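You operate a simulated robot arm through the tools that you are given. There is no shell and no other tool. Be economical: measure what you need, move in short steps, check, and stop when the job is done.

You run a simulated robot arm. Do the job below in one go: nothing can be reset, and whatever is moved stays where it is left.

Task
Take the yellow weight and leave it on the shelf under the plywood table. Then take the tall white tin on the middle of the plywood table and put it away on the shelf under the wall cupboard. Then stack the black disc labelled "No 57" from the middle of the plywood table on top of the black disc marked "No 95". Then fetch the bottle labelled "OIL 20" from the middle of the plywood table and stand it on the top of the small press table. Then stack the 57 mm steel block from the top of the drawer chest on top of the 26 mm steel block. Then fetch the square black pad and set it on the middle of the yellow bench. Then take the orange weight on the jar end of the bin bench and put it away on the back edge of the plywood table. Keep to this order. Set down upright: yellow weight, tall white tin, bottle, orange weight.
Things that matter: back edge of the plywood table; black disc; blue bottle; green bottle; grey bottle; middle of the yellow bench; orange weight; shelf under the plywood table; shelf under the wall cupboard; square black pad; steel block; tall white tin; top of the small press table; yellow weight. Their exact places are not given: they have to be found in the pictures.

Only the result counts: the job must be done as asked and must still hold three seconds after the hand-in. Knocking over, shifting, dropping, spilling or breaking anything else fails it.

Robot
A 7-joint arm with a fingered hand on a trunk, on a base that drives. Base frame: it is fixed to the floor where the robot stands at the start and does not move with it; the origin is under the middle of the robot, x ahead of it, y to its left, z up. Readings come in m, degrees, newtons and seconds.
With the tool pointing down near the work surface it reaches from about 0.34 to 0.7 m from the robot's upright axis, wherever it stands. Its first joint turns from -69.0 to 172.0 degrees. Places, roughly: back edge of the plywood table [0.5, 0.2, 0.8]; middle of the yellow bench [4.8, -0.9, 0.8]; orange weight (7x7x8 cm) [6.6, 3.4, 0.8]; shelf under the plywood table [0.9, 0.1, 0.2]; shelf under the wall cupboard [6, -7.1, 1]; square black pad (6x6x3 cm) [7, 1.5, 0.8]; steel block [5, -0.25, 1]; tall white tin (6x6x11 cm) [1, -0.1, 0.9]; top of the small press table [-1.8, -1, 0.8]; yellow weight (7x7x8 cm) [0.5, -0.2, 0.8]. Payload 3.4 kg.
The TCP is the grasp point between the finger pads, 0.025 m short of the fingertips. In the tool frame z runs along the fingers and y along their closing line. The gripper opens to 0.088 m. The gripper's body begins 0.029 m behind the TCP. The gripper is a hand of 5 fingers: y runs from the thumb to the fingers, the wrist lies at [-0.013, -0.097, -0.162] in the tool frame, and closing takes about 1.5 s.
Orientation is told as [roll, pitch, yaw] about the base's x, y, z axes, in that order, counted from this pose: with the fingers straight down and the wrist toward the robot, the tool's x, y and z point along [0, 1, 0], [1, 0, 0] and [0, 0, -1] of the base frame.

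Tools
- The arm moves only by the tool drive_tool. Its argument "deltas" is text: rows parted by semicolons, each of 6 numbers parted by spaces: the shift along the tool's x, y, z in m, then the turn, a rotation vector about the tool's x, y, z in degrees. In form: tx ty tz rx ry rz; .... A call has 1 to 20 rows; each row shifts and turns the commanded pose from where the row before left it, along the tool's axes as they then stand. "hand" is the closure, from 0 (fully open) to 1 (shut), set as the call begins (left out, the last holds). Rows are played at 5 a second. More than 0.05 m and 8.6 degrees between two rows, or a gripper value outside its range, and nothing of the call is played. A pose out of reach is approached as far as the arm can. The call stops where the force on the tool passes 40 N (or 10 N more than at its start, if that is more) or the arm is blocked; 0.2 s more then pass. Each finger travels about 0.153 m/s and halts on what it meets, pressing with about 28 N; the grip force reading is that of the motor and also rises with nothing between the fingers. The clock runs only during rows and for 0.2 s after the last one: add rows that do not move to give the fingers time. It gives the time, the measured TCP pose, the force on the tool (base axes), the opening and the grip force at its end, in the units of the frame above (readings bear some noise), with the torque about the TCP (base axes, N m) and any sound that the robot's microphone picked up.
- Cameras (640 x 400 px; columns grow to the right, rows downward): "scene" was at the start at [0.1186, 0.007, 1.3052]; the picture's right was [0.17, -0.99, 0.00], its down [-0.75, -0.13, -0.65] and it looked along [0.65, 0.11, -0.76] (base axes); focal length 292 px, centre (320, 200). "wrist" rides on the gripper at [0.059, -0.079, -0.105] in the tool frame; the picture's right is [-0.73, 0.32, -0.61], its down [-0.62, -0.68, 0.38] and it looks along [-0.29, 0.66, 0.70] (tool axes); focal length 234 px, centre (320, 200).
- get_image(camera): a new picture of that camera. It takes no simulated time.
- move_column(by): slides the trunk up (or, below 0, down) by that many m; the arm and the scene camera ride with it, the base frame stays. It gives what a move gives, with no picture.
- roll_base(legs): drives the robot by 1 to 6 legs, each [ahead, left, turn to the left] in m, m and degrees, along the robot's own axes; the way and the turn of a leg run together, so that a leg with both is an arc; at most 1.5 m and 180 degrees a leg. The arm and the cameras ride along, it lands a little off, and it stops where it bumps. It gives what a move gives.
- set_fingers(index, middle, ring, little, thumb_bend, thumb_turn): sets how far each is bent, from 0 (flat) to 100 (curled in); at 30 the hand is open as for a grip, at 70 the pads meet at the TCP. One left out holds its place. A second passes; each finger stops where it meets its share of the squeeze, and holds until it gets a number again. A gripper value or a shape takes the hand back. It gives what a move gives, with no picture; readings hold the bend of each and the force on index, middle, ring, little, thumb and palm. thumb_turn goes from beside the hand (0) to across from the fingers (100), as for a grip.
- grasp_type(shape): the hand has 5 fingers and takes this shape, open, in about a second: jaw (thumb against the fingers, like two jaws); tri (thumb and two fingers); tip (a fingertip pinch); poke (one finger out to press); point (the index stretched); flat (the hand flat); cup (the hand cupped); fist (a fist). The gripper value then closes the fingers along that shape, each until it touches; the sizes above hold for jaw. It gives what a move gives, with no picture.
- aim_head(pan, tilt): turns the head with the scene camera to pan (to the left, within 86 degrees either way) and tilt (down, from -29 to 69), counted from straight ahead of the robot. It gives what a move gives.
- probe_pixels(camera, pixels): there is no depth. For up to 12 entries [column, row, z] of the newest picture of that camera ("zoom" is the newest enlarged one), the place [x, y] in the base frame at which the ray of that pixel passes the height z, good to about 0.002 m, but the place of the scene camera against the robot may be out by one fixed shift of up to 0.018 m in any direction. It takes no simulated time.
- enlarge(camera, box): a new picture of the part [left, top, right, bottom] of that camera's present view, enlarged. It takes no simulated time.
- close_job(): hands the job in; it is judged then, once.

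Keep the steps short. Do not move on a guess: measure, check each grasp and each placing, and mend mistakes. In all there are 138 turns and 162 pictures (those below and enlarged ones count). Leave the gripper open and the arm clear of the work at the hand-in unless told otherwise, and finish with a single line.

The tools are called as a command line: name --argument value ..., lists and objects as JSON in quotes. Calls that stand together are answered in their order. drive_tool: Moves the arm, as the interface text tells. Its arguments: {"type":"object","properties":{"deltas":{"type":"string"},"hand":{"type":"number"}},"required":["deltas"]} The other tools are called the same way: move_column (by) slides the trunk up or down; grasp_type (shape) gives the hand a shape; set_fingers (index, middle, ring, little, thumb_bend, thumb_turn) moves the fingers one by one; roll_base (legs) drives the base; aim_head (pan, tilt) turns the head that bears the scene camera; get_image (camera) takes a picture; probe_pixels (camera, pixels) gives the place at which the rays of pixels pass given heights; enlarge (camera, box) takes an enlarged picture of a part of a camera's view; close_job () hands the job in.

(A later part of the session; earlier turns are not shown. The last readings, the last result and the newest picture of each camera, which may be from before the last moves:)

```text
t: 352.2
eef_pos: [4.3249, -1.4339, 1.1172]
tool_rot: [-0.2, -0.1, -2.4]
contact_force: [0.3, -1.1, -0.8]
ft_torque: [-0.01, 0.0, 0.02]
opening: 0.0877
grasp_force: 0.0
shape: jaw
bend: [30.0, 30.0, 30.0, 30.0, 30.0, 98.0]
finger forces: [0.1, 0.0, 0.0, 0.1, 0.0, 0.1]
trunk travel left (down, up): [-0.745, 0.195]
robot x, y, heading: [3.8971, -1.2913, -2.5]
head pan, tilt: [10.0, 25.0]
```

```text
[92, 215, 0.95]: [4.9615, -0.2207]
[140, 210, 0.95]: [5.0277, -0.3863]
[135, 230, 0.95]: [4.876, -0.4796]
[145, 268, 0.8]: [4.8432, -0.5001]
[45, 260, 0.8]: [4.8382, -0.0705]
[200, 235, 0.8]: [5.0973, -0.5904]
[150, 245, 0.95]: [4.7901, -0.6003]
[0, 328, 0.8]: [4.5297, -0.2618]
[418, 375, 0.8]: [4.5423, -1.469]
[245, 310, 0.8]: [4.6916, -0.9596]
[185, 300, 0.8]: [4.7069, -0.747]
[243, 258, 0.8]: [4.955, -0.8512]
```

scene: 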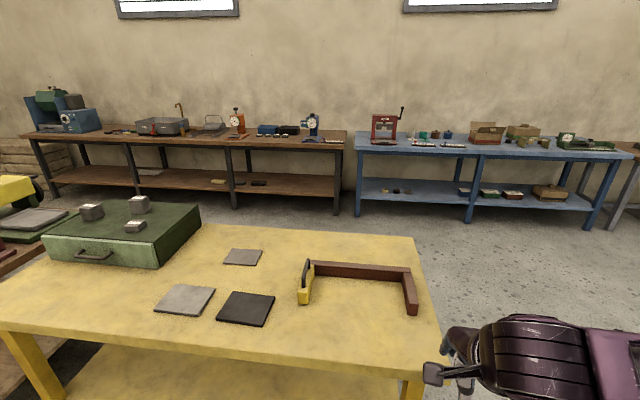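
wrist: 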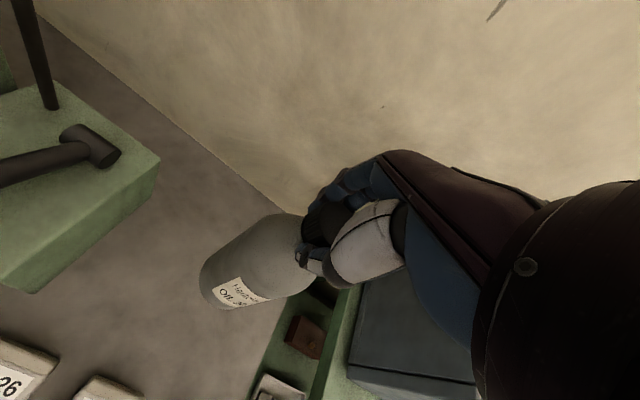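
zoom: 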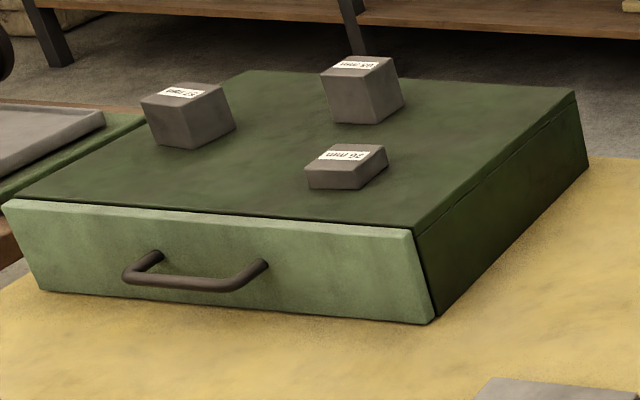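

roll_base --legs '[[0, 0, 2.5], [0.1, 0.85, 0], [0.22, 0.08, 0]]'

aim_head --pan 0 --tilt 35

get_image --camera "scene"

get_image --camera "wrist"

```text
t: 358.5
eef_pos: [4.6431, -0.4893, 1.1184]
tool_rot: [-0.1, -0.1, 0.2]
contact_force: [0.3, -0.1, 0.3]
ft_torque: [0.01, 0.0, 0.02]
opening: 0.0877
grasp_force: 0.0
shape: jaw
bend: [30.0, 30.0, 30.0, 30.0, 30.0, 98.0]
finger forces: [0.0, 0.0, 0.1, 0.0, 0.0, 0.0]
trunk travel left (down, up): [-0.745, 0.195]
robot x, y, heading: [4.2137, -0.3644, 0.6]
head pan, tilt: [10.0, 25.0]
```

```text
t: 359.2
eef_pos: [4.6439, -0.4888, 1.1187]
tool_rot: [-0.2, 0.0, 0.3]
contact_force: [-0.1, -0.7, 0.9]
ft_torque: [-0.01, -0.02, -0.02]
opening: 0.0877
grasp_force: 0.1
shape: jaw
bend: [30.0, 30.0, 30.0, 30.0, 30.0, 98.0]
finger forces: [0.0, 0.1, 0.0, 0.0, 0.1, 0.1]
trunk travel left (down, up): [-0.745, 0.195]
robot x, y, heading: [4.209, -0.3693, 0.3]
head pan, tilt: [0.0, 35.0]
```

```text
69 pictures are left
```

scene: 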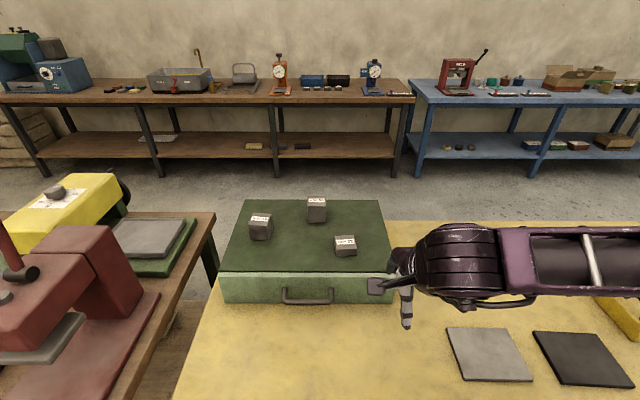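

```text
68 pictures are left
```

wrist: 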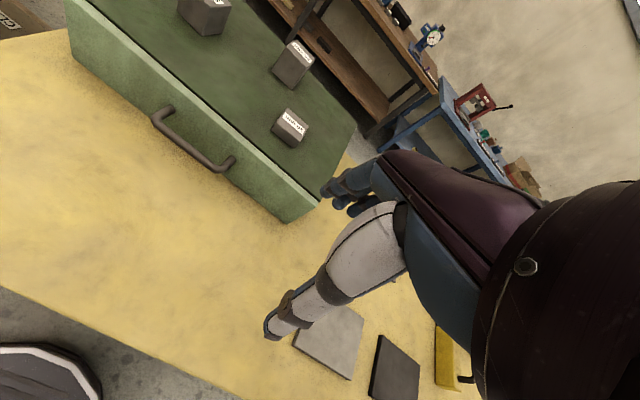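

enlarge --camera "scene" --box '[230, 185, 380, 275]'

enlarge --camera "wrist" --box '[160, 0, 340, 160]'

```text
4.27 times, centred on (305, 230) of scene
```

zoom: 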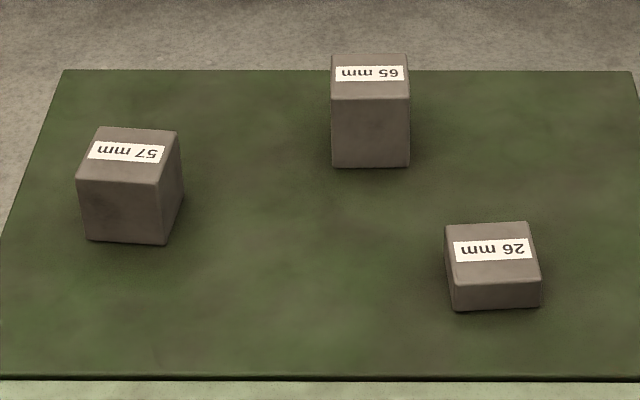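

```text
2.50 times, centred on (250, 80) of wrist
```

zoom: 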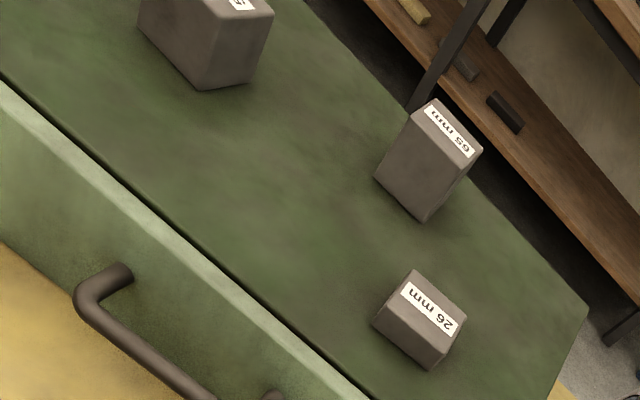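

probe_pixels --camera "scene" --pixels '[[345.5, 243, 0.94], [345.5, 243, 0.98], [345.5, 243, 1.02], [260, 219, 0.97], [260, 219, 1.01], [260, 219, 1.05], [305, 271.5, 0.94], [305, 271.5, 0.98], [305, 302, 0.8]]'

probe_pixels --camera "wrist" --pixels '[[295, 123, 0.94], [295, 123, 0.98], [295, 123, 1.02], [318, 205, 0.94], [318, 205, 0.98], [285, 222, 0.8]]'

```text
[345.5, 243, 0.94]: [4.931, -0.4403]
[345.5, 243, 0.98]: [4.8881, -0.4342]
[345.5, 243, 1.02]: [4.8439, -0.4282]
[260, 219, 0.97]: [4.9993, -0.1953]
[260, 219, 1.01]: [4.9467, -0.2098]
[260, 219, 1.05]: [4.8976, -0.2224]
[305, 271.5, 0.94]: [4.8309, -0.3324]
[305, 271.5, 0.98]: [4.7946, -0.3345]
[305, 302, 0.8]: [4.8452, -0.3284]
```

```text
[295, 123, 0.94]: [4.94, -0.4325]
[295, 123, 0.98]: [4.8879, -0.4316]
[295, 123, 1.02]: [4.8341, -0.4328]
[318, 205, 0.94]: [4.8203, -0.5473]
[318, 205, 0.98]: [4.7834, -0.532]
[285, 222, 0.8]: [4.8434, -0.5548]
```

probe_pixels --camera "wrist" --pixels '[[30, 346, 0.1], [30, 346, 0.25], [30, 346, 0.4], [100, 385, 0.25], [0, 285, 0.8], [30, 300, 0.8]]'

probe_pixels --camera "scene" --pixels '[[276, 178, 0], [396, 178, 0], [422, 178, 0], [45, 178, 0], [385, 222, 0.8], [315, 158, 0.2]]'

```text
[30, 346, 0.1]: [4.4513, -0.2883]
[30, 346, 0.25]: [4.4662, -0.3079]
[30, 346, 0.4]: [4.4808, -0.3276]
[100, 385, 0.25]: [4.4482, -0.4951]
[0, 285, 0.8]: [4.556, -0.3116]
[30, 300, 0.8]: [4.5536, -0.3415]
```

```text
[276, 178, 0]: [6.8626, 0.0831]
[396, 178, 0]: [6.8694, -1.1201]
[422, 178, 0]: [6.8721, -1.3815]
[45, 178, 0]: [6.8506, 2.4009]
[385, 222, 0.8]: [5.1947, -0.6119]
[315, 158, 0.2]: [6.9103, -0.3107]
```

The chest is better reached from the far side (bench back edge x≈5.19, corridor to the wall benches at x≈6.8). Drive round the south end of the yellow bench.

roll_base --legs '[[-0.3, 0, 0], [0, -0.92, 0], [0, -0.92, 0], [0.95, 0, 0], [0.92, 0, 0], [0, 0, 180]]'

aim_head --pan 0 --tilt 35

get_image --camera "scene"

```text
t: 386.3
eef_pos: [5.3791, -2.0569, 1.1183]
tool_rot: [-0.2, 0.0, 178.4]
contact_force: [-0.4, -0.2, -0.3]
ft_torque: [-0.01, 0.03, 0.03]
opening: 0.0875
grasp_force: 0.0
shape: jaw
bend: [30.0, 30.0, 30.0, 30.0, 30.0, 98.0]
finger forces: [0.0, 0.0, 0.0, 0.0, 0.0, 0.0]
trunk travel left (down, up): [-0.745, 0.195]
robot x, y, heading: [5.8061, -2.1926, 178.5]
head pan, tilt: [0.0, 35.0]
```

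```text
t: 386.9
eef_pos: [5.3784, -2.0565, 1.118]
tool_rot: [-0.2, -0.1, 178.5]
contact_force: [0.2, -0.2, 0.4]
ft_torque: [-0.01, -0.01, -0.01]
opening: 0.0877
grasp_force: 0.1
shape: jaw
bend: [30.0, 30.0, 30.0, 30.0, 30.0, 98.0]
finger forces: [0.1, 0.0, 0.0, 0.0, 0.0, 0.0]
trunk travel left (down, up): [-0.745, 0.195]
robot x, y, heading: [5.8007, -2.1878, 178.6]
head pan, tilt: [0.0, 35.0]
```

```text
65 pictures are left
```

scene: 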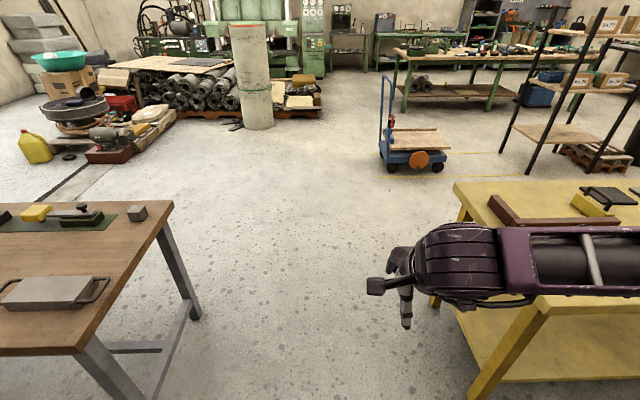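

roll_base --legs '[[0, 0, 1.5], [0, -0.92, 0], [0, -0.92, 0], [0.24, 0, 0]]'

aim_head --pan 0 --tilt 45

get_image --camera "scene"

get_image --camera "wrist"

```text
t: 397.9
eef_pos: [5.1375, -0.2306, 1.1173]
tool_rot: [-0.3, 0.0, -179.9]
contact_force: [0.8, -0.2, 0.0]
ft_torque: [-0.01, -0.03, -0.01]
opening: 0.0875
grasp_force: 0.1
shape: jaw
bend: [30.0, 30.0, 30.0, 30.0, 30.0, 98.0]
finger forces: [0.1, 0.0, 0.0, 0.0, 0.0, 0.1]
trunk travel left (down, up): [-0.745, 0.195]
robot x, y, heading: [5.564, -0.354, -179.7]
head pan, tilt: [0.0, 35.0]
```

```text
t: 398.6
eef_pos: [5.1378, -0.2285, 1.1182]
tool_rot: [-0.2, 0.0, -179.8]
contact_force: [0.9, 0.5, 0.3]
ft_torque: [-0.01, 0.01, -0.03]
opening: 0.0877
grasp_force: 0.1
shape: jaw
bend: [30.0, 30.0, 30.0, 30.0, 30.0, 98.0]
finger forces: [0.0, 0.0, 0.0, 0.1, 0.1, 0.1]
trunk travel left (down, up): [-0.745, 0.195]
robot x, y, heading: [5.5682, -0.3505, -179.7]
head pan, tilt: [0.0, 45.0]
```

```text
64 pictures are left
```

scene: 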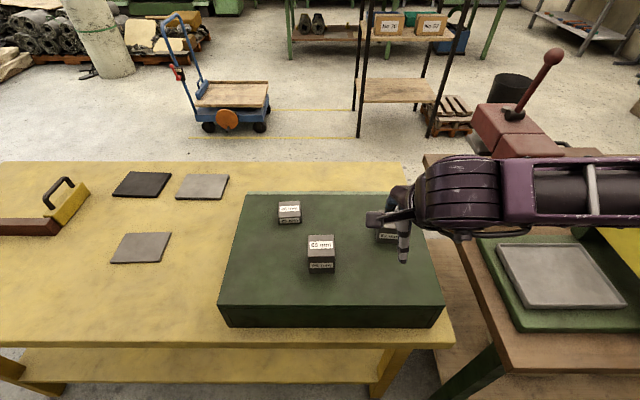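

```text
63 pictures are left
```

wrist: 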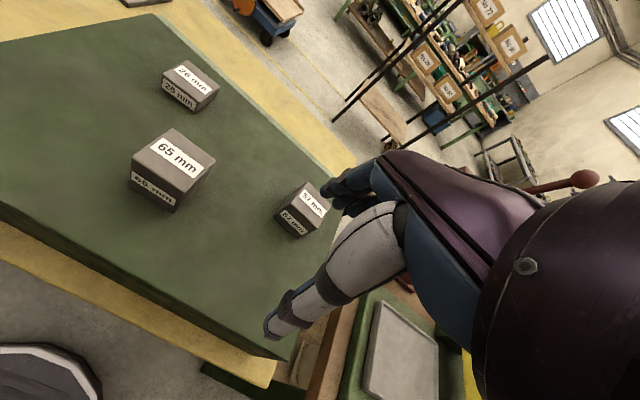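

probe_pixels --camera "scene" --pixels '[[553, 57, 1.1], [553, 57, 1.25], [510, 150, 1.0], [600, 150, 1.0], [289, 208, 0.955], [321, 243, 0.99], [330, 325, 0.8], [330, 305, 0.93]]'

enlarge --camera "wrist" --box '[120, 40, 360, 260]'

probe_pixels --camera "wrist" --pixels '[[315, 201, 0.985], [315, 201, 1.0], [190, 80, 0.955], [190, 80, 0.97], [185, 103, 0.93], [299, 236, 0.93], [289, 358, 0.8]]'

```text
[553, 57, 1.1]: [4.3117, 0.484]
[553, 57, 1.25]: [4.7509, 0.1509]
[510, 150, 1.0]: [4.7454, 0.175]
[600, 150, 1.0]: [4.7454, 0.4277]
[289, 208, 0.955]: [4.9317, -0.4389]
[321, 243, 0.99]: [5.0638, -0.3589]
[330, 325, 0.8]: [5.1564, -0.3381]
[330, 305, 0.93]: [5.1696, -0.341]
```

```text
1.82 times, centred on (240, 150) of wrist
```

zoom: 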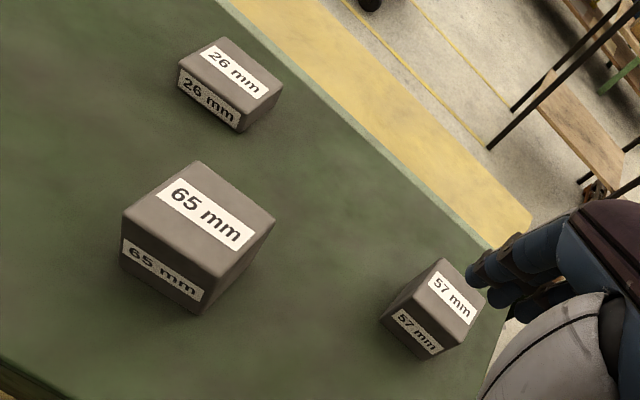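

```text
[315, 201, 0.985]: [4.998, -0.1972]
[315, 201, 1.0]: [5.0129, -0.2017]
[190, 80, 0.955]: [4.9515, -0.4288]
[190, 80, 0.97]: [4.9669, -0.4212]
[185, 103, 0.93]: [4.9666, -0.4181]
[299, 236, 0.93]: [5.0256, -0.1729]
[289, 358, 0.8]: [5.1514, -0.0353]
```

57 mm block top is near (4.995,-0.198), 26 mm block near (4.95,-0.43). Move over the 57 block.

drive_tool --deltas "-0.008 0.036 0 0 0 0;-0.008 0.036 0 0 0 0;-0.008 0.036 0 0 0 0;-0.006 0.034 0 0 0 0;0 0 0.02 0 0 0;0 0 0 0 0 0;0 0 0 0 0 0"

enlarge --camera "wrist" --box '[160, 180, 352, 340]'

```text
t: 400.2
eef_pos: [4.9958, -0.1991, 1.0988]
tool_rot: [-0.2, 0.1, -179.8]
contact_force: [0.1, 0.4, 0.1]
ft_torque: [0.04, 0.03, 0.0]
opening: 0.0878
grasp_force: 0.0
shape: jaw
bend: [30.0, 30.0, 30.0, 30.0, 30.0, 98.0]
finger forces: [0.1, 0.0, 0.0, 0.0, 0.0, 0.1]
trunk travel left (down, up): [-0.745, 0.195]
robot x, y, heading: [5.5681, -0.3526, -179.7]
head pan, tilt: [0.0, 45.0]
```

```text
2.50 times, centred on (256, 260) of wrist
```

zoom: 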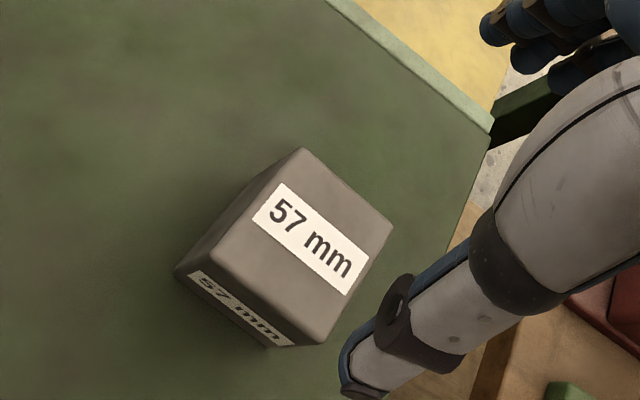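

probe_pixels --camera "zoom" --pixels '[[302, 148, 0.987], [393, 228, 0.987], [320, 343, 0.987], [212, 255, 0.987], [175, 275, 0.93], [268, 347, 0.93]]'

```text
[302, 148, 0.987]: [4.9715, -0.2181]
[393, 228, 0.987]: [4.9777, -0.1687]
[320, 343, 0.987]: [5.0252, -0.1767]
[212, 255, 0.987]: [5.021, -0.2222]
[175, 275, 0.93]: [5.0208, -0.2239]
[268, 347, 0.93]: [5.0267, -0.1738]
```

Block: centre (4.999,-0.196), top 0.987, chest top 0.93, yaw ≈ -6°. Turn the tool to match and descend to z 0.966.

drive_tool --deltas "-0.003 -0.003 0 0 0 3.2;0 0 0.02 0 0 3;0 0 0.04 0 0 0;0 0 0.04 0 0 0;0 0 0.02 0 0 0;0 0 0.012 0 0 0;0 0 0 0 0 0;0 0 0 0 0 0"

get_image --camera "wrist"

```text
t: 402.1
eef_pos: [4.9986, -0.1966, 0.9667]
tool_rot: [-0.2, 0.0, 173.9]
contact_force: [-0.7, 0.1, 0.0]
ft_torque: [-0.03, -0.02, 0.0]
opening: 0.0874
grasp_force: 0.0
shape: jaw
bend: [30.0, 30.0, 30.0, 30.0, 30.0, 98.0]
finger forces: [0.0, 0.0, 0.1, 0.1, 0.0, 0.0]
trunk travel left (down, up): [-0.745, 0.195]
robot x, y, heading: [5.5697, -0.3502, -179.9]
head pan, tilt: [0.0, 45.0]
```

```text
60 pictures are left
```

wrist: 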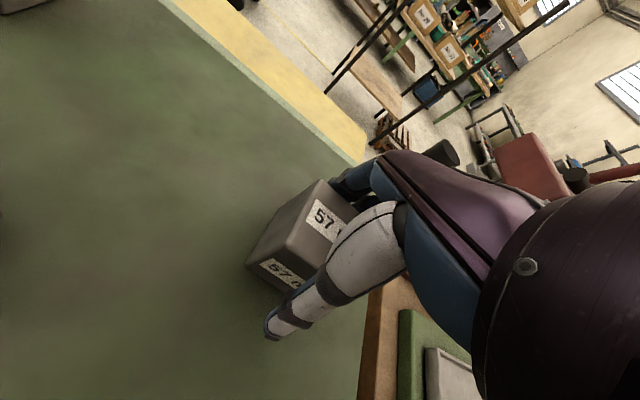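

drive_tool --deltas "0 0 0 0 0 0;0 0 0 0 0 0;0 0 0 0 0 0;0 0 0 0 0 0;0 0 0 0 0 0;0 0 0 0 0 0;0 0 0 0 0 0" --hand 1

drive_tool --deltas "0 0 -0.02 0 0 0;0 0 -0.03 0 0 0;0 0 -0.03 0 0 0;0 0 -0.02 0 0 0;0.03 0 0 0 0 0;0.03 0 0 0 0 0;0 0 0 0 0 0;0 0 0 0 0 0"

get_image --camera "wrist"

```text
t: 403.6
eef_pos: [4.9995, -0.1958, 0.9668]
tool_rot: [-0.2, 0.0, 174.0]
contact_force: [2.2, 0.7, 0.1]
ft_torque: [-0.03, -0.04, 0.09]
opening: 0.0504
grasp_force: 27.5
shape: jaw
bend: [28.0, 38.0, 34.0, 44.0, 71.0, 100.0]
finger forces: [13.3, 7.2, 3.2, 0.8, 25.6, 0.0]
trunk travel left (down, up): [-0.745, 0.195]
robot x, y, heading: [5.5721, -0.3528, -179.6]
head pan, tilt: [0.0, 45.0]
```

```text
t: 405.4
eef_pos: [4.99, -0.2574, 1.0627]
tool_rot: [-0.3, 0.2, 174.0]
contact_force: [-0.5, -0.3, -14.3]
ft_torque: [-0.05, -0.07, 0.02]
opening: 0.0503
grasp_force: 28.5
shape: jaw
bend: [28.0, 38.0, 36.0, 44.0, 71.0, 99.0]
finger forces: [15.2, 7.2, 3.2, 0.8, 25.3, 0.1]
trunk travel left (down, up): [-0.745, 0.195]
robot x, y, heading: [5.5725, -0.3505, -179.9]
head pan, tilt: [0.0, 45.0]
```

```text
59 pictures are left
```

wrist: 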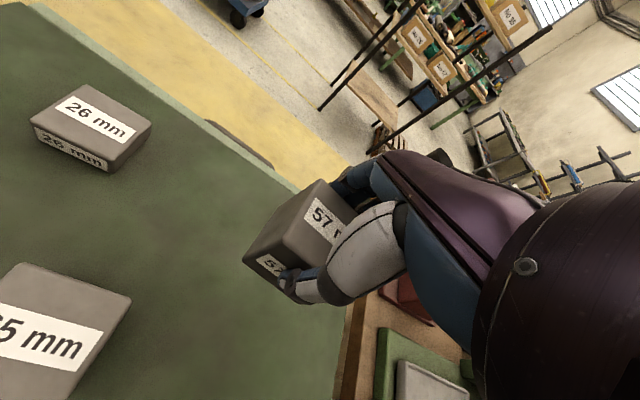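

probe_pixels --camera "wrist" --pixels '[[88, 84, 0.956], [151, 121, 0.956], [113, 161, 0.956], [31, 121, 0.956], [108, 171, 0.93], [35, 136, 0.93]]'

```text
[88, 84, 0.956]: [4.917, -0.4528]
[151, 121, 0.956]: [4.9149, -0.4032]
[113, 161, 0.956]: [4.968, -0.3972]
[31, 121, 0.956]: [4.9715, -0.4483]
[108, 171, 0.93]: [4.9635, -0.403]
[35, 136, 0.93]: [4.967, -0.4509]
```

26 mm block: centre (4.943,-0.425), yaw ≈ +3.5°. Rotate to match and move over it, staying above the 65 mm block.

drive_tool --deltas "0 0 0 0 0 -4.8;0 0 0 0 0 -4.7;0.033 0.0114 0 0 0 0;0.033 0.0114 0 0 0 0;0.033 0.0114 0 0 0 0;0.033 0.0114 0 0 0 0;0.0328 0.0115 0 0 0 0;0 0 0 0 0 0;0 0 0 0 0 0"

get_image --camera "wrist"

enlarge --camera "scene" --box '[200, 120, 440, 270]'

```text
t: 407.4
eef_pos: [4.9427, -0.4251, 1.0608]
tool_rot: [-0.3, 0.2, -176.4]
contact_force: [-0.4, -0.8, -13.4]
ft_torque: [-0.02, -0.05, 0.03]
opening: 0.05
grasp_force: 28.3
shape: jaw
bend: [28.0, 38.0, 36.0, 44.0, 71.0, 99.0]
finger forces: [15.5, 7.3, 3.3, 0.8, 25.6, 0.1]
trunk travel left (down, up): [-0.745, 0.195]
robot x, y, heading: [5.5678, -0.3533, -179.7]
head pan, tilt: [0.0, 45.0]
```

```text
58 pictures are left
```

wrist: 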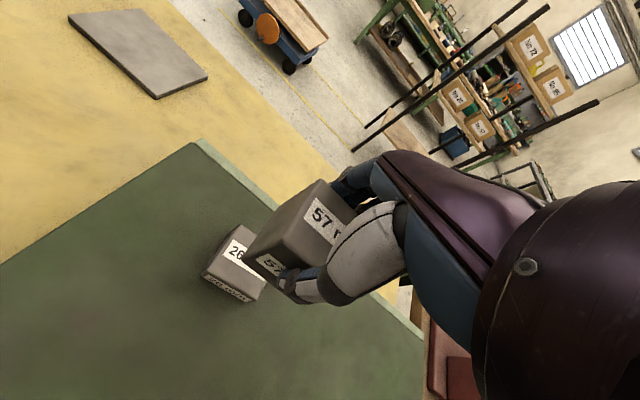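

```text
2.67 times, centred on (320, 195) of scene
```

zoom: 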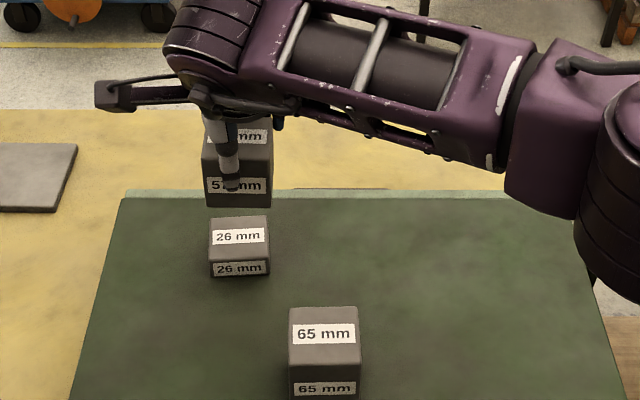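

drive_tool --deltas "0 0 0.025 0 0 0;0 0 0.02 0 0 0;0 0 0.015 0 0 0;0 0 0 0 0 0;0 0 0 0 0 0"

enlarge --camera "wrist" --box '[200, 160, 360, 320]'

enlarge --camera "scene" --box '[240, 140, 368, 240]'

```text
t: 408.6
eef_pos: [4.9444, -0.4248, 1.0037]
tool_rot: [-0.3, 0.2, -176.4]
contact_force: [-0.7, -0.1, -13.8]
ft_torque: [0.02, -0.1, 0.0]
opening: 0.0498
grasp_force: 27.5
shape: jaw
bend: [28.0, 38.0, 36.0, 44.0, 71.0, 99.0]
finger forces: [15.3, 7.2, 3.1, 0.9, 25.6, 0.0]
trunk travel left (down, up): [-0.745, 0.195]
robot x, y, heading: [5.5672, -0.3493, -179.8]
head pan, tilt: [0.0, 45.0]
```

```text
2.50 times, centred on (280, 240) of wrist
```

zoom: 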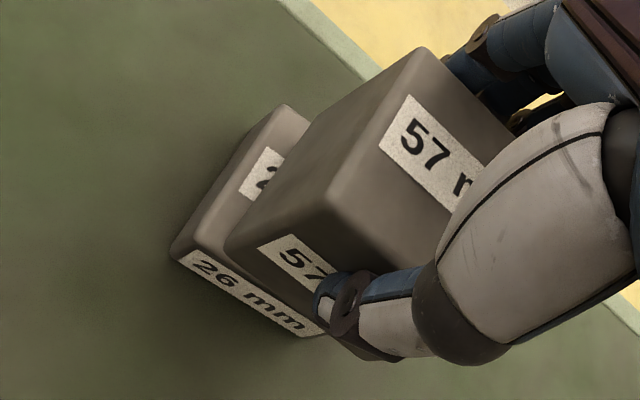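

```text
4.00 times, centred on (304, 190) of scene
```

zoom: 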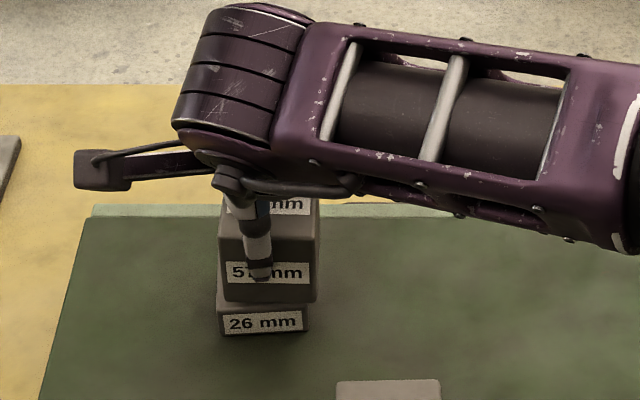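

probe_pixels --camera "wrist" --pixels '[[320, 200, 0.9]]'

enlarge --camera "wrist" --box '[210, 180, 338, 300]'

probe_pixels --camera "zoom" --pixels '[[252, 264, 0.967], [176, 266, 0.956], [176, 282, 0.93], [320, 85, 0.956]]'

```text
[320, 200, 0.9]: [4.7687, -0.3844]
```

```text
3.33 times, centred on (274, 240) of wrist
```

zoom: 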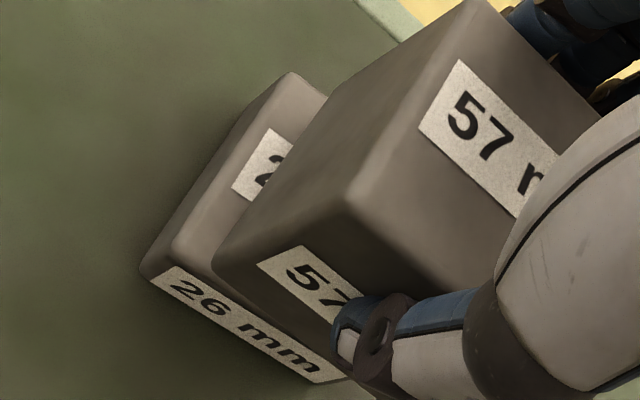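

```text
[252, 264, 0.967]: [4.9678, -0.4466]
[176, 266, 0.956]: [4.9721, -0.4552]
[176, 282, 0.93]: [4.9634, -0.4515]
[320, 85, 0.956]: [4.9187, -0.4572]
```

probe_pixels --camera "zoom" --pixels '[[215, 263, 0.967], [214, 258, 0.967], [172, 247, 0.956], [290, 72, 0.956], [140, 270, 0.93], [310, 383, 0.93]]'

```text
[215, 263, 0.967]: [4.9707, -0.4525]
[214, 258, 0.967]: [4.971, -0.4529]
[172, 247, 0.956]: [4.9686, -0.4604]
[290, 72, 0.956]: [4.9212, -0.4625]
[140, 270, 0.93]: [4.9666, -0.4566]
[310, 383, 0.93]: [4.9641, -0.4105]
```

The held block is ~5 mm off in y; correct and lower to contact.

drive_tool --deltas "0.005 0.002 0 0 0 0;0 0 0.004 0 0 0;0 0 0.003 0 0 0;0 0 0.002 0 0 0;0 0 0.002 0 0 0;0 0 0 0 0 0"

```text
t: 410.1
eef_pos: [4.9425, -0.43, 0.9939]
tool_rot: [-0.2, 0.1, -176.5]
contact_force: [-1.1, -1.5, -8.8]
ft_torque: [0.03, -0.08, 0.0]
opening: 0.0502
grasp_force: 27.9
shape: jaw
bend: [28.0, 38.0, 36.0, 44.0, 71.0, 99.0]
finger forces: [15.7, 7.3, 3.5, 0.6, 25.7, 0.1]
trunk travel left (down, up): [-0.745, 0.195]
robot x, y, heading: [5.5665, -0.3541, -179.9]
head pan, tilt: [0.0, 45.0]
```

Touching (load dropped from 14 to 9 N). Two more mm, check the view, then release.

drive_tool --deltas "0 0 0.0015 0 0 0;0 0 0 0 0 0"

drive_tool --deltas "0 0 0 0 0 0;0 0 0 0 0 0;0 0 0 0 0 0;0 0 0 0 0 0;0 0 -0.02 0 0 0;0 0 -0.03 0 0 0;0 0 -0.03 0 0 0;0 0 -0.03 0 0 0;0 0 0 0 0 0" --hand 0

enlarge --camera "wrist" --box '[140, 180, 332, 340]'

enlarge --camera "scene" --box '[220, 160, 380, 260]'

```text
t: 410.6
eef_pos: [4.9442, -0.4307, 0.9933]
tool_rot: [-0.2, -0.1, -176.4]
contact_force: [-3.7, -0.3, 2.7]
ft_torque: [0.05, 0.08, 0.0]
opening: 0.0496
grasp_force: 27.7
shape: jaw
bend: [27.0, 38.0, 35.0, 44.0, 72.0, 99.0]
finger forces: [16.7, 8.6, 3.8, 0.7, 25.1, 0.0]
trunk travel left (down, up): [-0.745, 0.195]
robot x, y, heading: [5.5694, -0.3536, -179.9]
head pan, tilt: [0.0, 45.0]
```

```text
t: 412.6
eef_pos: [4.9438, -0.4309, 1.1019]
tool_rot: [-0.3, 0.0, -176.5]
contact_force: [-0.5, 1.3, -0.7]
ft_torque: [0.02, -0.03, -0.04]
opening: 0.0878
grasp_force: 0.1
shape: jaw
bend: [30.0, 30.0, 30.0, 30.0, 30.0, 98.0]
finger forces: [0.1, 0.1, 0.0, 0.0, 0.1, 0.0]
trunk travel left (down, up): [-0.745, 0.195]
robot x, y, heading: [5.5668, -0.3506, -179.8]
head pan, tilt: [0.0, 45.0]
```

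```text
2.50 times, centred on (236, 260) of wrist
```

zoom: 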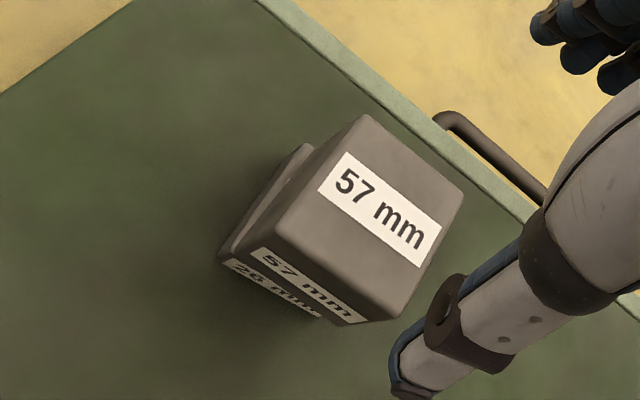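

```text
4.00 times, centred on (300, 210) of scene
```

zoom: 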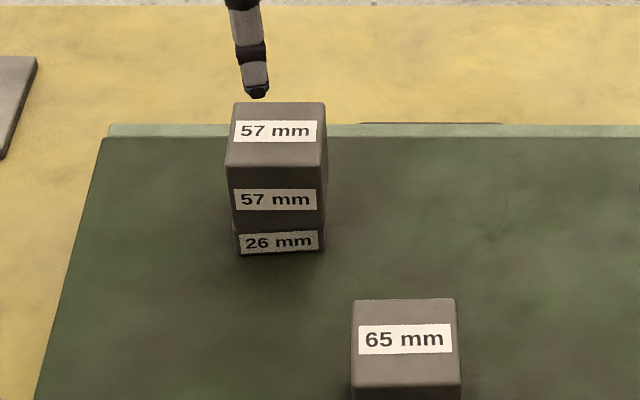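

Stack is good. Retract, turn to the wall benches and go to the pad near (7,1.5).

drive_tool --deltas "0 -0.04 -0.01 0 0 3.5;0 -0.04 0 0 0 0;0 -0.04 0 0 0 0;0 -0.04 0 0 0 0;0 -0.04 0 0 0 0;0 0 0 0 0 0"

roll_base --legs '[[-0.4, 0, 0], [0, 0, -180], [0, 0.92, 0], [0, 0.92, 0]]'

aim_head --pan 0 --tilt 35

get_image --camera "scene"

```text
t: 414.1
eef_pos: [5.1409, -0.4272, 1.1111]
tool_rot: [-0.3, 0.1, 180.1]
contact_force: [-0.5, 0.0, -0.1]
ft_torque: [0.01, 0.0, 0.01]
opening: 0.0879
grasp_force: 0.0
shape: jaw
bend: [30.0, 30.0, 30.0, 30.0, 30.0, 98.0]
finger forces: [0.1, 0.0, 0.0, 0.2, 0.0, 0.0]
trunk travel left (down, up): [-0.745, 0.195]
robot x, y, heading: [5.5684, -0.3543, -179.8]
head pan, tilt: [0.0, 45.0]
```

```text
t: 432.8
eef_pos: [6.3939, 1.5716, 1.1123]
tool_rot: [-0.1, 0.0, -0.3]
contact_force: [0.4, -0.2, 0.4]
ft_torque: [0.04, 0.0, 0.0]
opening: 0.0877
grasp_force: 0.0
shape: jaw
bend: [30.0, 30.0, 30.0, 30.0, 30.0, 98.0]
finger forces: [0.1, 0.0, 0.0, 0.0, 0.0, 0.0]
trunk travel left (down, up): [-0.745, 0.195]
robot x, y, heading: [5.9676, 1.4987, -0.1]
head pan, tilt: [0.0, 45.0]
```

```text
t: 433.6
eef_pos: [6.3947, 1.5699, 1.11]
tool_rot: [-0.1, 0.0, -0.4]
contact_force: [-0.4, -0.5, -1.1]
ft_torque: [0.02, 0.03, -0.01]
opening: 0.0879
grasp_force: 0.2
shape: jaw
bend: [30.0, 30.0, 30.0, 30.0, 30.0, 98.0]
finger forces: [0.0, 0.1, 0.1, 0.0, 0.0, 0.1]
trunk travel left (down, up): [-0.745, 0.195]
robot x, y, heading: [5.9676, 1.5008, -0.1]
head pan, tilt: [0.0, 35.0]
```

```text
51 pictures are left
```

scene: 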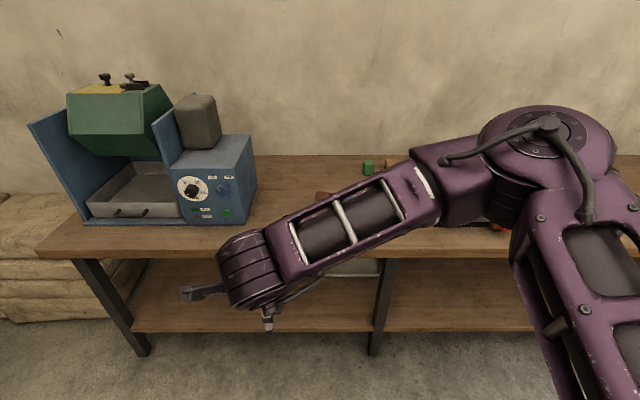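

get_image --camera "wrist"

```text
50 pictures are left
```

wrist: 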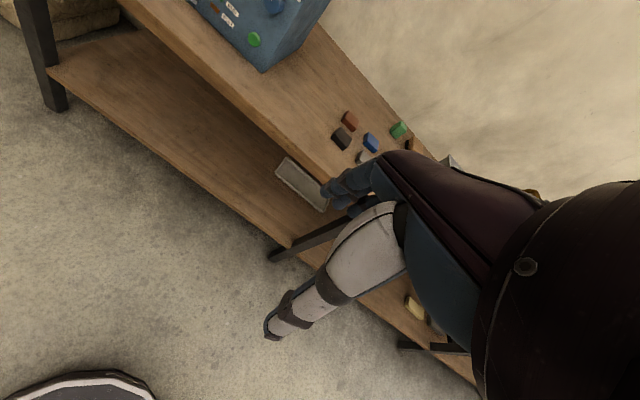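

enlarge --camera "wrist" --box '[290, 80, 430, 190]'

probe_pixels --camera "wrist" --pixels '[[342, 136, 0.83], [350, 119, 0.82], [371, 141, 0.82], [398, 129, 0.82], [325, 180, 0.8], [240, 95, 0.8]]'

```text
3.64 times, centred on (360, 135) of wrist
```

zoom: 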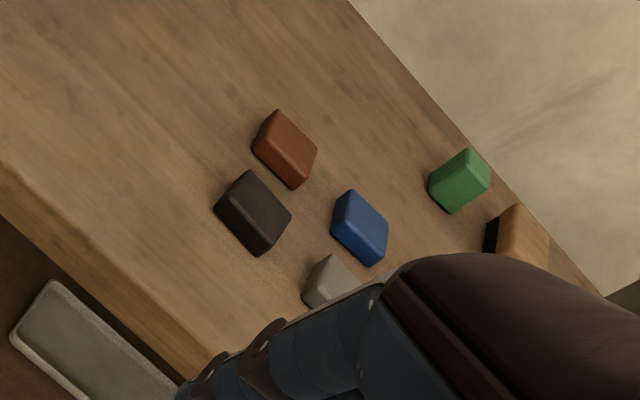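

```text
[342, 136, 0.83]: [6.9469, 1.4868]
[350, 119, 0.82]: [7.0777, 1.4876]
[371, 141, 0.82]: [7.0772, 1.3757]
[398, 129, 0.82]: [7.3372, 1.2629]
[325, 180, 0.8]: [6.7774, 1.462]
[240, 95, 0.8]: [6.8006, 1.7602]
```

The black pad is near (6.947,1.487). Drive 0.44 ahead and hover over it.

roll_base --legs '[[0.44, 0, 0]]'

drive_tool --deltas "-0.028 0.037 0 0 0 0;-0.028 0.037 0 0 0 0;-0.028 0.037 0 0 0 0;0 0 0.04 0 0 0;0 0 0.04 0 0 0;0 0 0.03 0 0 0;0 0 0 0 0 0;0 0 0 0 0 0"

get_image --camera "wrist"

```text
t: 436.2
eef_pos: [6.8304, 1.5704, 1.1103]
tool_rot: [-0.1, 0.0, -0.2]
contact_force: [-0.6, 0.3, -0.7]
ft_torque: [-0.01, -0.01, 0.02]
opening: 0.0876
grasp_force: 0.0
shape: jaw
bend: [30.0, 30.0, 30.0, 30.0, 30.0, 98.0]
finger forces: [0.0, 0.1, 0.0, 0.1, 0.1, 0.0]
trunk travel left (down, up): [-0.745, 0.195]
robot x, y, heading: [6.4064, 1.4988, -0.3]
head pan, tilt: [0.0, 35.0]
```

```text
t: 438.0
eef_pos: [6.9419, 1.4836, 1.0009]
tool_rot: [-0.2, 0.0, -0.2]
contact_force: [-0.7, 0.1, -0.5]
ft_torque: [0.0, 0.02, 0.01]
opening: 0.0879
grasp_force: 0.1
shape: jaw
bend: [30.0, 30.0, 30.0, 30.0, 30.0, 98.0]
finger forces: [0.0, 0.0, 0.0, 0.1, 0.0, 0.1]
trunk travel left (down, up): [-0.745, 0.195]
robot x, y, heading: [6.4061, 1.497, -0.0]
head pan, tilt: [0.0, 35.0]
```

```text
48 pictures are left
```

wrist: 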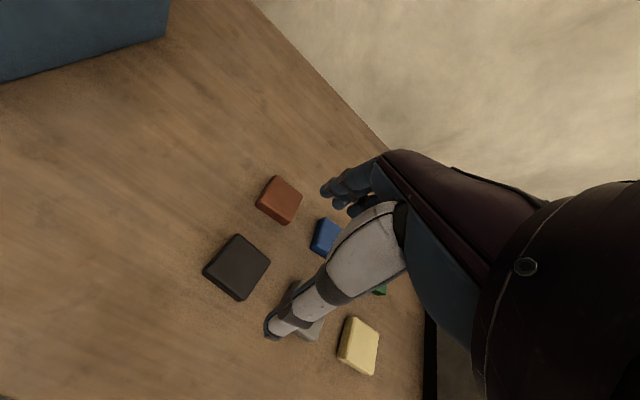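

probe_pixels --camera "wrist" --pixels '[[239, 235, 0.825], [270, 264, 0.825], [240, 297, 0.825], [205, 267, 0.825], [262, 206, 0.82], [283, 225, 0.81], [300, 318, 0.81]]'

```text
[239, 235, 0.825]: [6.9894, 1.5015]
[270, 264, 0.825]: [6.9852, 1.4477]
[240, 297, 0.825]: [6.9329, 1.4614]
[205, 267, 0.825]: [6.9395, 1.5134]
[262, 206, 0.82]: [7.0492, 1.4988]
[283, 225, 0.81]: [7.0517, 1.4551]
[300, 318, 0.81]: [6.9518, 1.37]
```

Pad centre (6.962,1.481), yaw ≈ -9°. Align and descend to TCP 0.832.

drive_tool --deltas "-0.0025 0.0195 0 0 0 4.5;0 0 0.02 0 0 4.5;0 0 0.04 0 0 0;0 0 0.04 0 0 0;0 0 0.04 0 0 0;0 0 0.018 0 0 0;0 0 0.008 0 0 0;0 0 0 0 0 0;0 0 0 0 0 0"

get_image --camera "wrist"

```text
t: 440.0
eef_pos: [6.9602, 1.4836, 0.8345]
tool_rot: [-0.2, 0.0, -9.2]
contact_force: [0.5, 0.1, -0.1]
ft_torque: [0.0, -0.01, 0.01]
opening: 0.0876
grasp_force: 0.0
shape: jaw
bend: [30.0, 30.0, 30.0, 30.0, 30.0, 98.0]
finger forces: [0.0, 0.0, 0.0, 0.1, 0.0, 0.0]
trunk travel left (down, up): [-0.745, 0.195]
robot x, y, heading: [6.4016, 1.4998, -0.4]
head pan, tilt: [0.0, 35.0]
```

```text
47 pictures are left
```

wrist: 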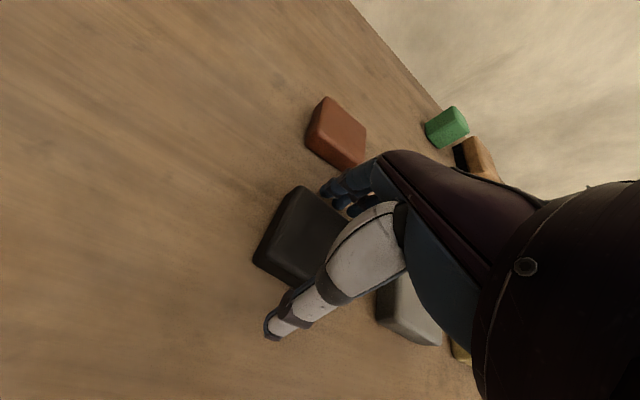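

drive_tool --deltas "0 0 0.004 0 0 0;0 0 0 0 0 0"

drive_tool --deltas "0 0 0 0 0 0;0 0 0 0 0 0;0 0 0 0 0 0;0 0 0 0 0 0;0 0 0 0 0 0;0 0 0 0 0 0;0 0 0 0 0 0" --hand 1

drive_tool --deltas "0 0 -0.02 0 0 0;0 0 -0.04 0 0 0;0 0 -0.04 0 0 0;0 0 -0.04 0 0 0;0 -0.03 -0.04 0 0 0;0 -0.04 -0.04 0 0 0;0 -0.04 0 0 0 0;0 0 0 0 0 0"

get_image --camera "wrist"

```text
t: 440.6
eef_pos: [6.9599, 1.4817, 0.8305]
tool_rot: [-0.1, 0.1, -9.3]
contact_force: [0.3, 0.0, -0.5]
ft_torque: [0.02, -0.03, 0.04]
opening: 0.0877
grasp_force: 0.1
shape: jaw
bend: [30.0, 30.0, 30.0, 30.0, 30.0, 98.0]
finger forces: [0.0, 0.1, 0.0, 0.0, 0.1, 0.0]
trunk travel left (down, up): [-0.745, 0.195]
robot x, y, heading: [6.4017, 1.497, -0.0]
head pan, tilt: [0.0, 35.0]
```

```text
t: 442.2
eef_pos: [6.9601, 1.4821, 0.8302]
tool_rot: [-0.2, 0.0, -9.3]
contact_force: [-0.6, 0.2, 0.3]
ft_torque: [0.0, -0.01, -0.01]
opening: 0.0543
grasp_force: 27.6
shape: jaw
bend: [29.0, 39.0, 36.0, 42.0, 64.0, 99.0]
finger forces: [14.1, 7.3, 3.2, 0.0, 24.9, 0.0]
trunk travel left (down, up): [-0.745, 0.195]
robot x, y, heading: [6.4033, 1.4978, -0.0]
head pan, tilt: [0.0, 35.0]
```

```text
refused: row 6 steps farther than a row can; nothing moved
```

```text
46 pictures are left
```

wrist: 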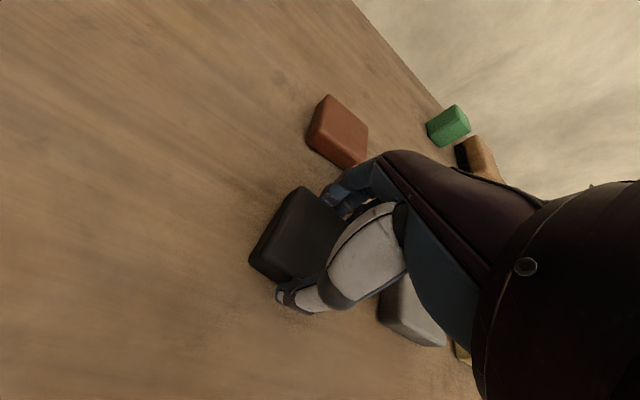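

Pad gripped. Lift and retract.

drive_tool --deltas "0 0 -0.02 0 0 0;0 0 -0.04 0 0 0;0 0 -0.045 0 0 0;0 0 -0.045 0 0 0;0 -0.03 -0.035 0 0 0;0 -0.03 -0.035 0 0 -4.5;0 -0.04 -0.02 0 0 -4.5;0 0 0 0 0 0"

roll_base --legs '[[-0.42, 0, 0], [0, 0, 180], [0, 0.82, 0], [0, 0.82, 0], [0, 0.76, 0]]'

aim_head --pan 0 --tilt 45

get_image --camera "scene"

```text
t: 444.0
eef_pos: [6.8648, 1.4964, 1.0703]
tool_rot: [-0.1, 0.1, -0.1]
contact_force: [0.6, -0.2, -1.0]
ft_torque: [-0.03, 0.0, 0.0]
opening: 0.0542
grasp_force: 28.6
shape: jaw
bend: [29.0, 40.0, 36.0, 42.0, 64.0, 99.0]
finger forces: [14.3, 7.4, 3.3, 0.0, 25.0, 0.1]
trunk travel left (down, up): [-0.745, 0.195]
robot x, y, heading: [6.3987, 1.4977, 0.1]
head pan, tilt: [0.0, 35.0]
```

```text
t: 465.4
eef_pos: [5.3467, -0.8518, 1.0713]
tool_rot: [-0.2, 0.0, 175.3]
contact_force: [0.5, 1.1, -1.4]
ft_torque: [0.01, -0.02, -0.03]
opening: 0.0536
grasp_force: 28.3
shape: jaw
bend: [29.0, 40.0, 36.0, 42.0, 64.0, 99.0]
finger forces: [13.9, 7.5, 3.2, 0.0, 24.5, 0.1]
trunk travel left (down, up): [-0.745, 0.195]
robot x, y, heading: [5.8033, -0.8929, 175.4]
head pan, tilt: [0.0, 35.0]
```

```text
t: 466.1
eef_pos: [5.3468, -0.8516, 1.0701]
tool_rot: [-0.3, 0.0, 175.2]
contact_force: [0.9, 0.2, -1.3]
ft_torque: [0.0, 0.01, 0.0]
opening: 0.0535
grasp_force: 27.7
shape: jaw
bend: [29.0, 40.0, 36.0, 42.0, 64.0, 99.0]
finger forces: [14.0, 7.3, 3.2, 0.1, 24.5, 0.0]
trunk travel left (down, up): [-0.745, 0.195]
robot x, y, heading: [5.8022, -0.8889, 175.4]
head pan, tilt: [0.0, 45.0]
```

```text
45 pictures are left
```

scene: 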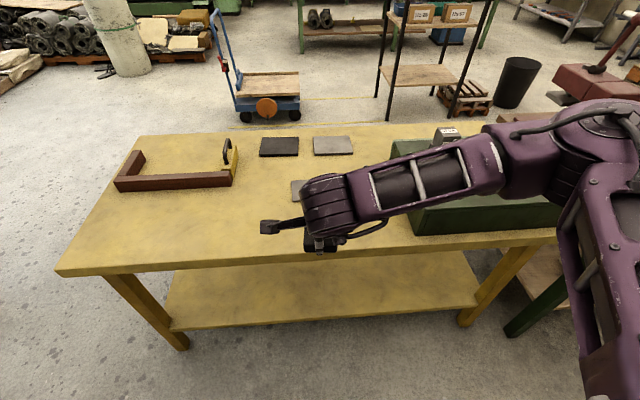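

roll_base --legs '[[0, 0, 4.6], [0.23, 0.11, 0]]'

get_image --camera "wrist"

get_image --camera "scene"

```text
t: 468.5
eef_pos: [5.1162, -0.9982, 1.0705]
tool_rot: [-0.2, 0.0, 179.5]
contact_force: [0.6, 0.0, -0.5]
ft_torque: [0.04, -0.01, 0.01]
opening: 0.0536
grasp_force: 28.1
shape: jaw
bend: [29.0, 40.0, 36.0, 42.0, 64.0, 99.0]
finger forces: [14.0, 7.3, 3.3, 0.0, 24.5, 0.0]
trunk travel left (down, up): [-0.745, 0.195]
robot x, y, heading: [5.5738, -1.0009, 179.6]
head pan, tilt: [0.0, 45.0]
```

```text
44 pictures are left
```

wrist: 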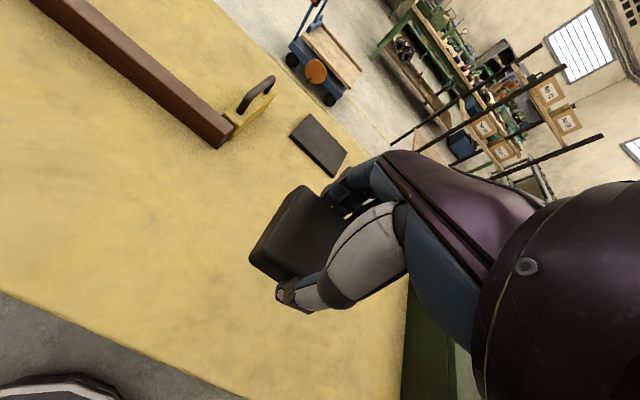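

```text
43 pictures are left
```

scene: 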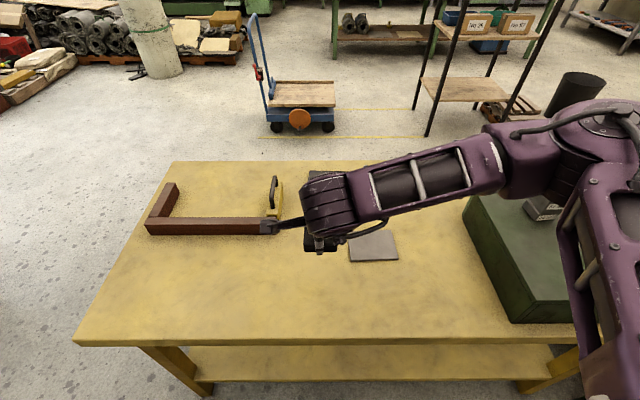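

probe_pixels --camera "scene" --pixels '[[350, 262, 0.805], [399, 259, 0.805], [393, 233, 0.805], [268, 234, 0.8], [280, 215, 0.8], [173, 163, 0.8], [75, 343, 0.8], [575, 345, 0.8]]'

probe_pixels --camera "wrist" --pixels '[[225, 145, 0.8], [240, 120, 0.8], [332, 175, 0.8], [292, 133, 0.8], [312, 115, 0.8]]'

```text
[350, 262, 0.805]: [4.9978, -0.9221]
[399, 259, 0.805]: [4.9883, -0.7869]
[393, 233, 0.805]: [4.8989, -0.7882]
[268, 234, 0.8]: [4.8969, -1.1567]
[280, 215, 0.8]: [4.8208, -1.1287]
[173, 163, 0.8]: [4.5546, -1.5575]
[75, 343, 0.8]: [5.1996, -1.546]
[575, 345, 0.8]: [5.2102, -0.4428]
```

```text
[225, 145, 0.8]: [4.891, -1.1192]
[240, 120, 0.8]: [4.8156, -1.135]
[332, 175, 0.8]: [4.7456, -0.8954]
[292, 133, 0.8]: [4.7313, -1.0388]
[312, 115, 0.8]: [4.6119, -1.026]
```

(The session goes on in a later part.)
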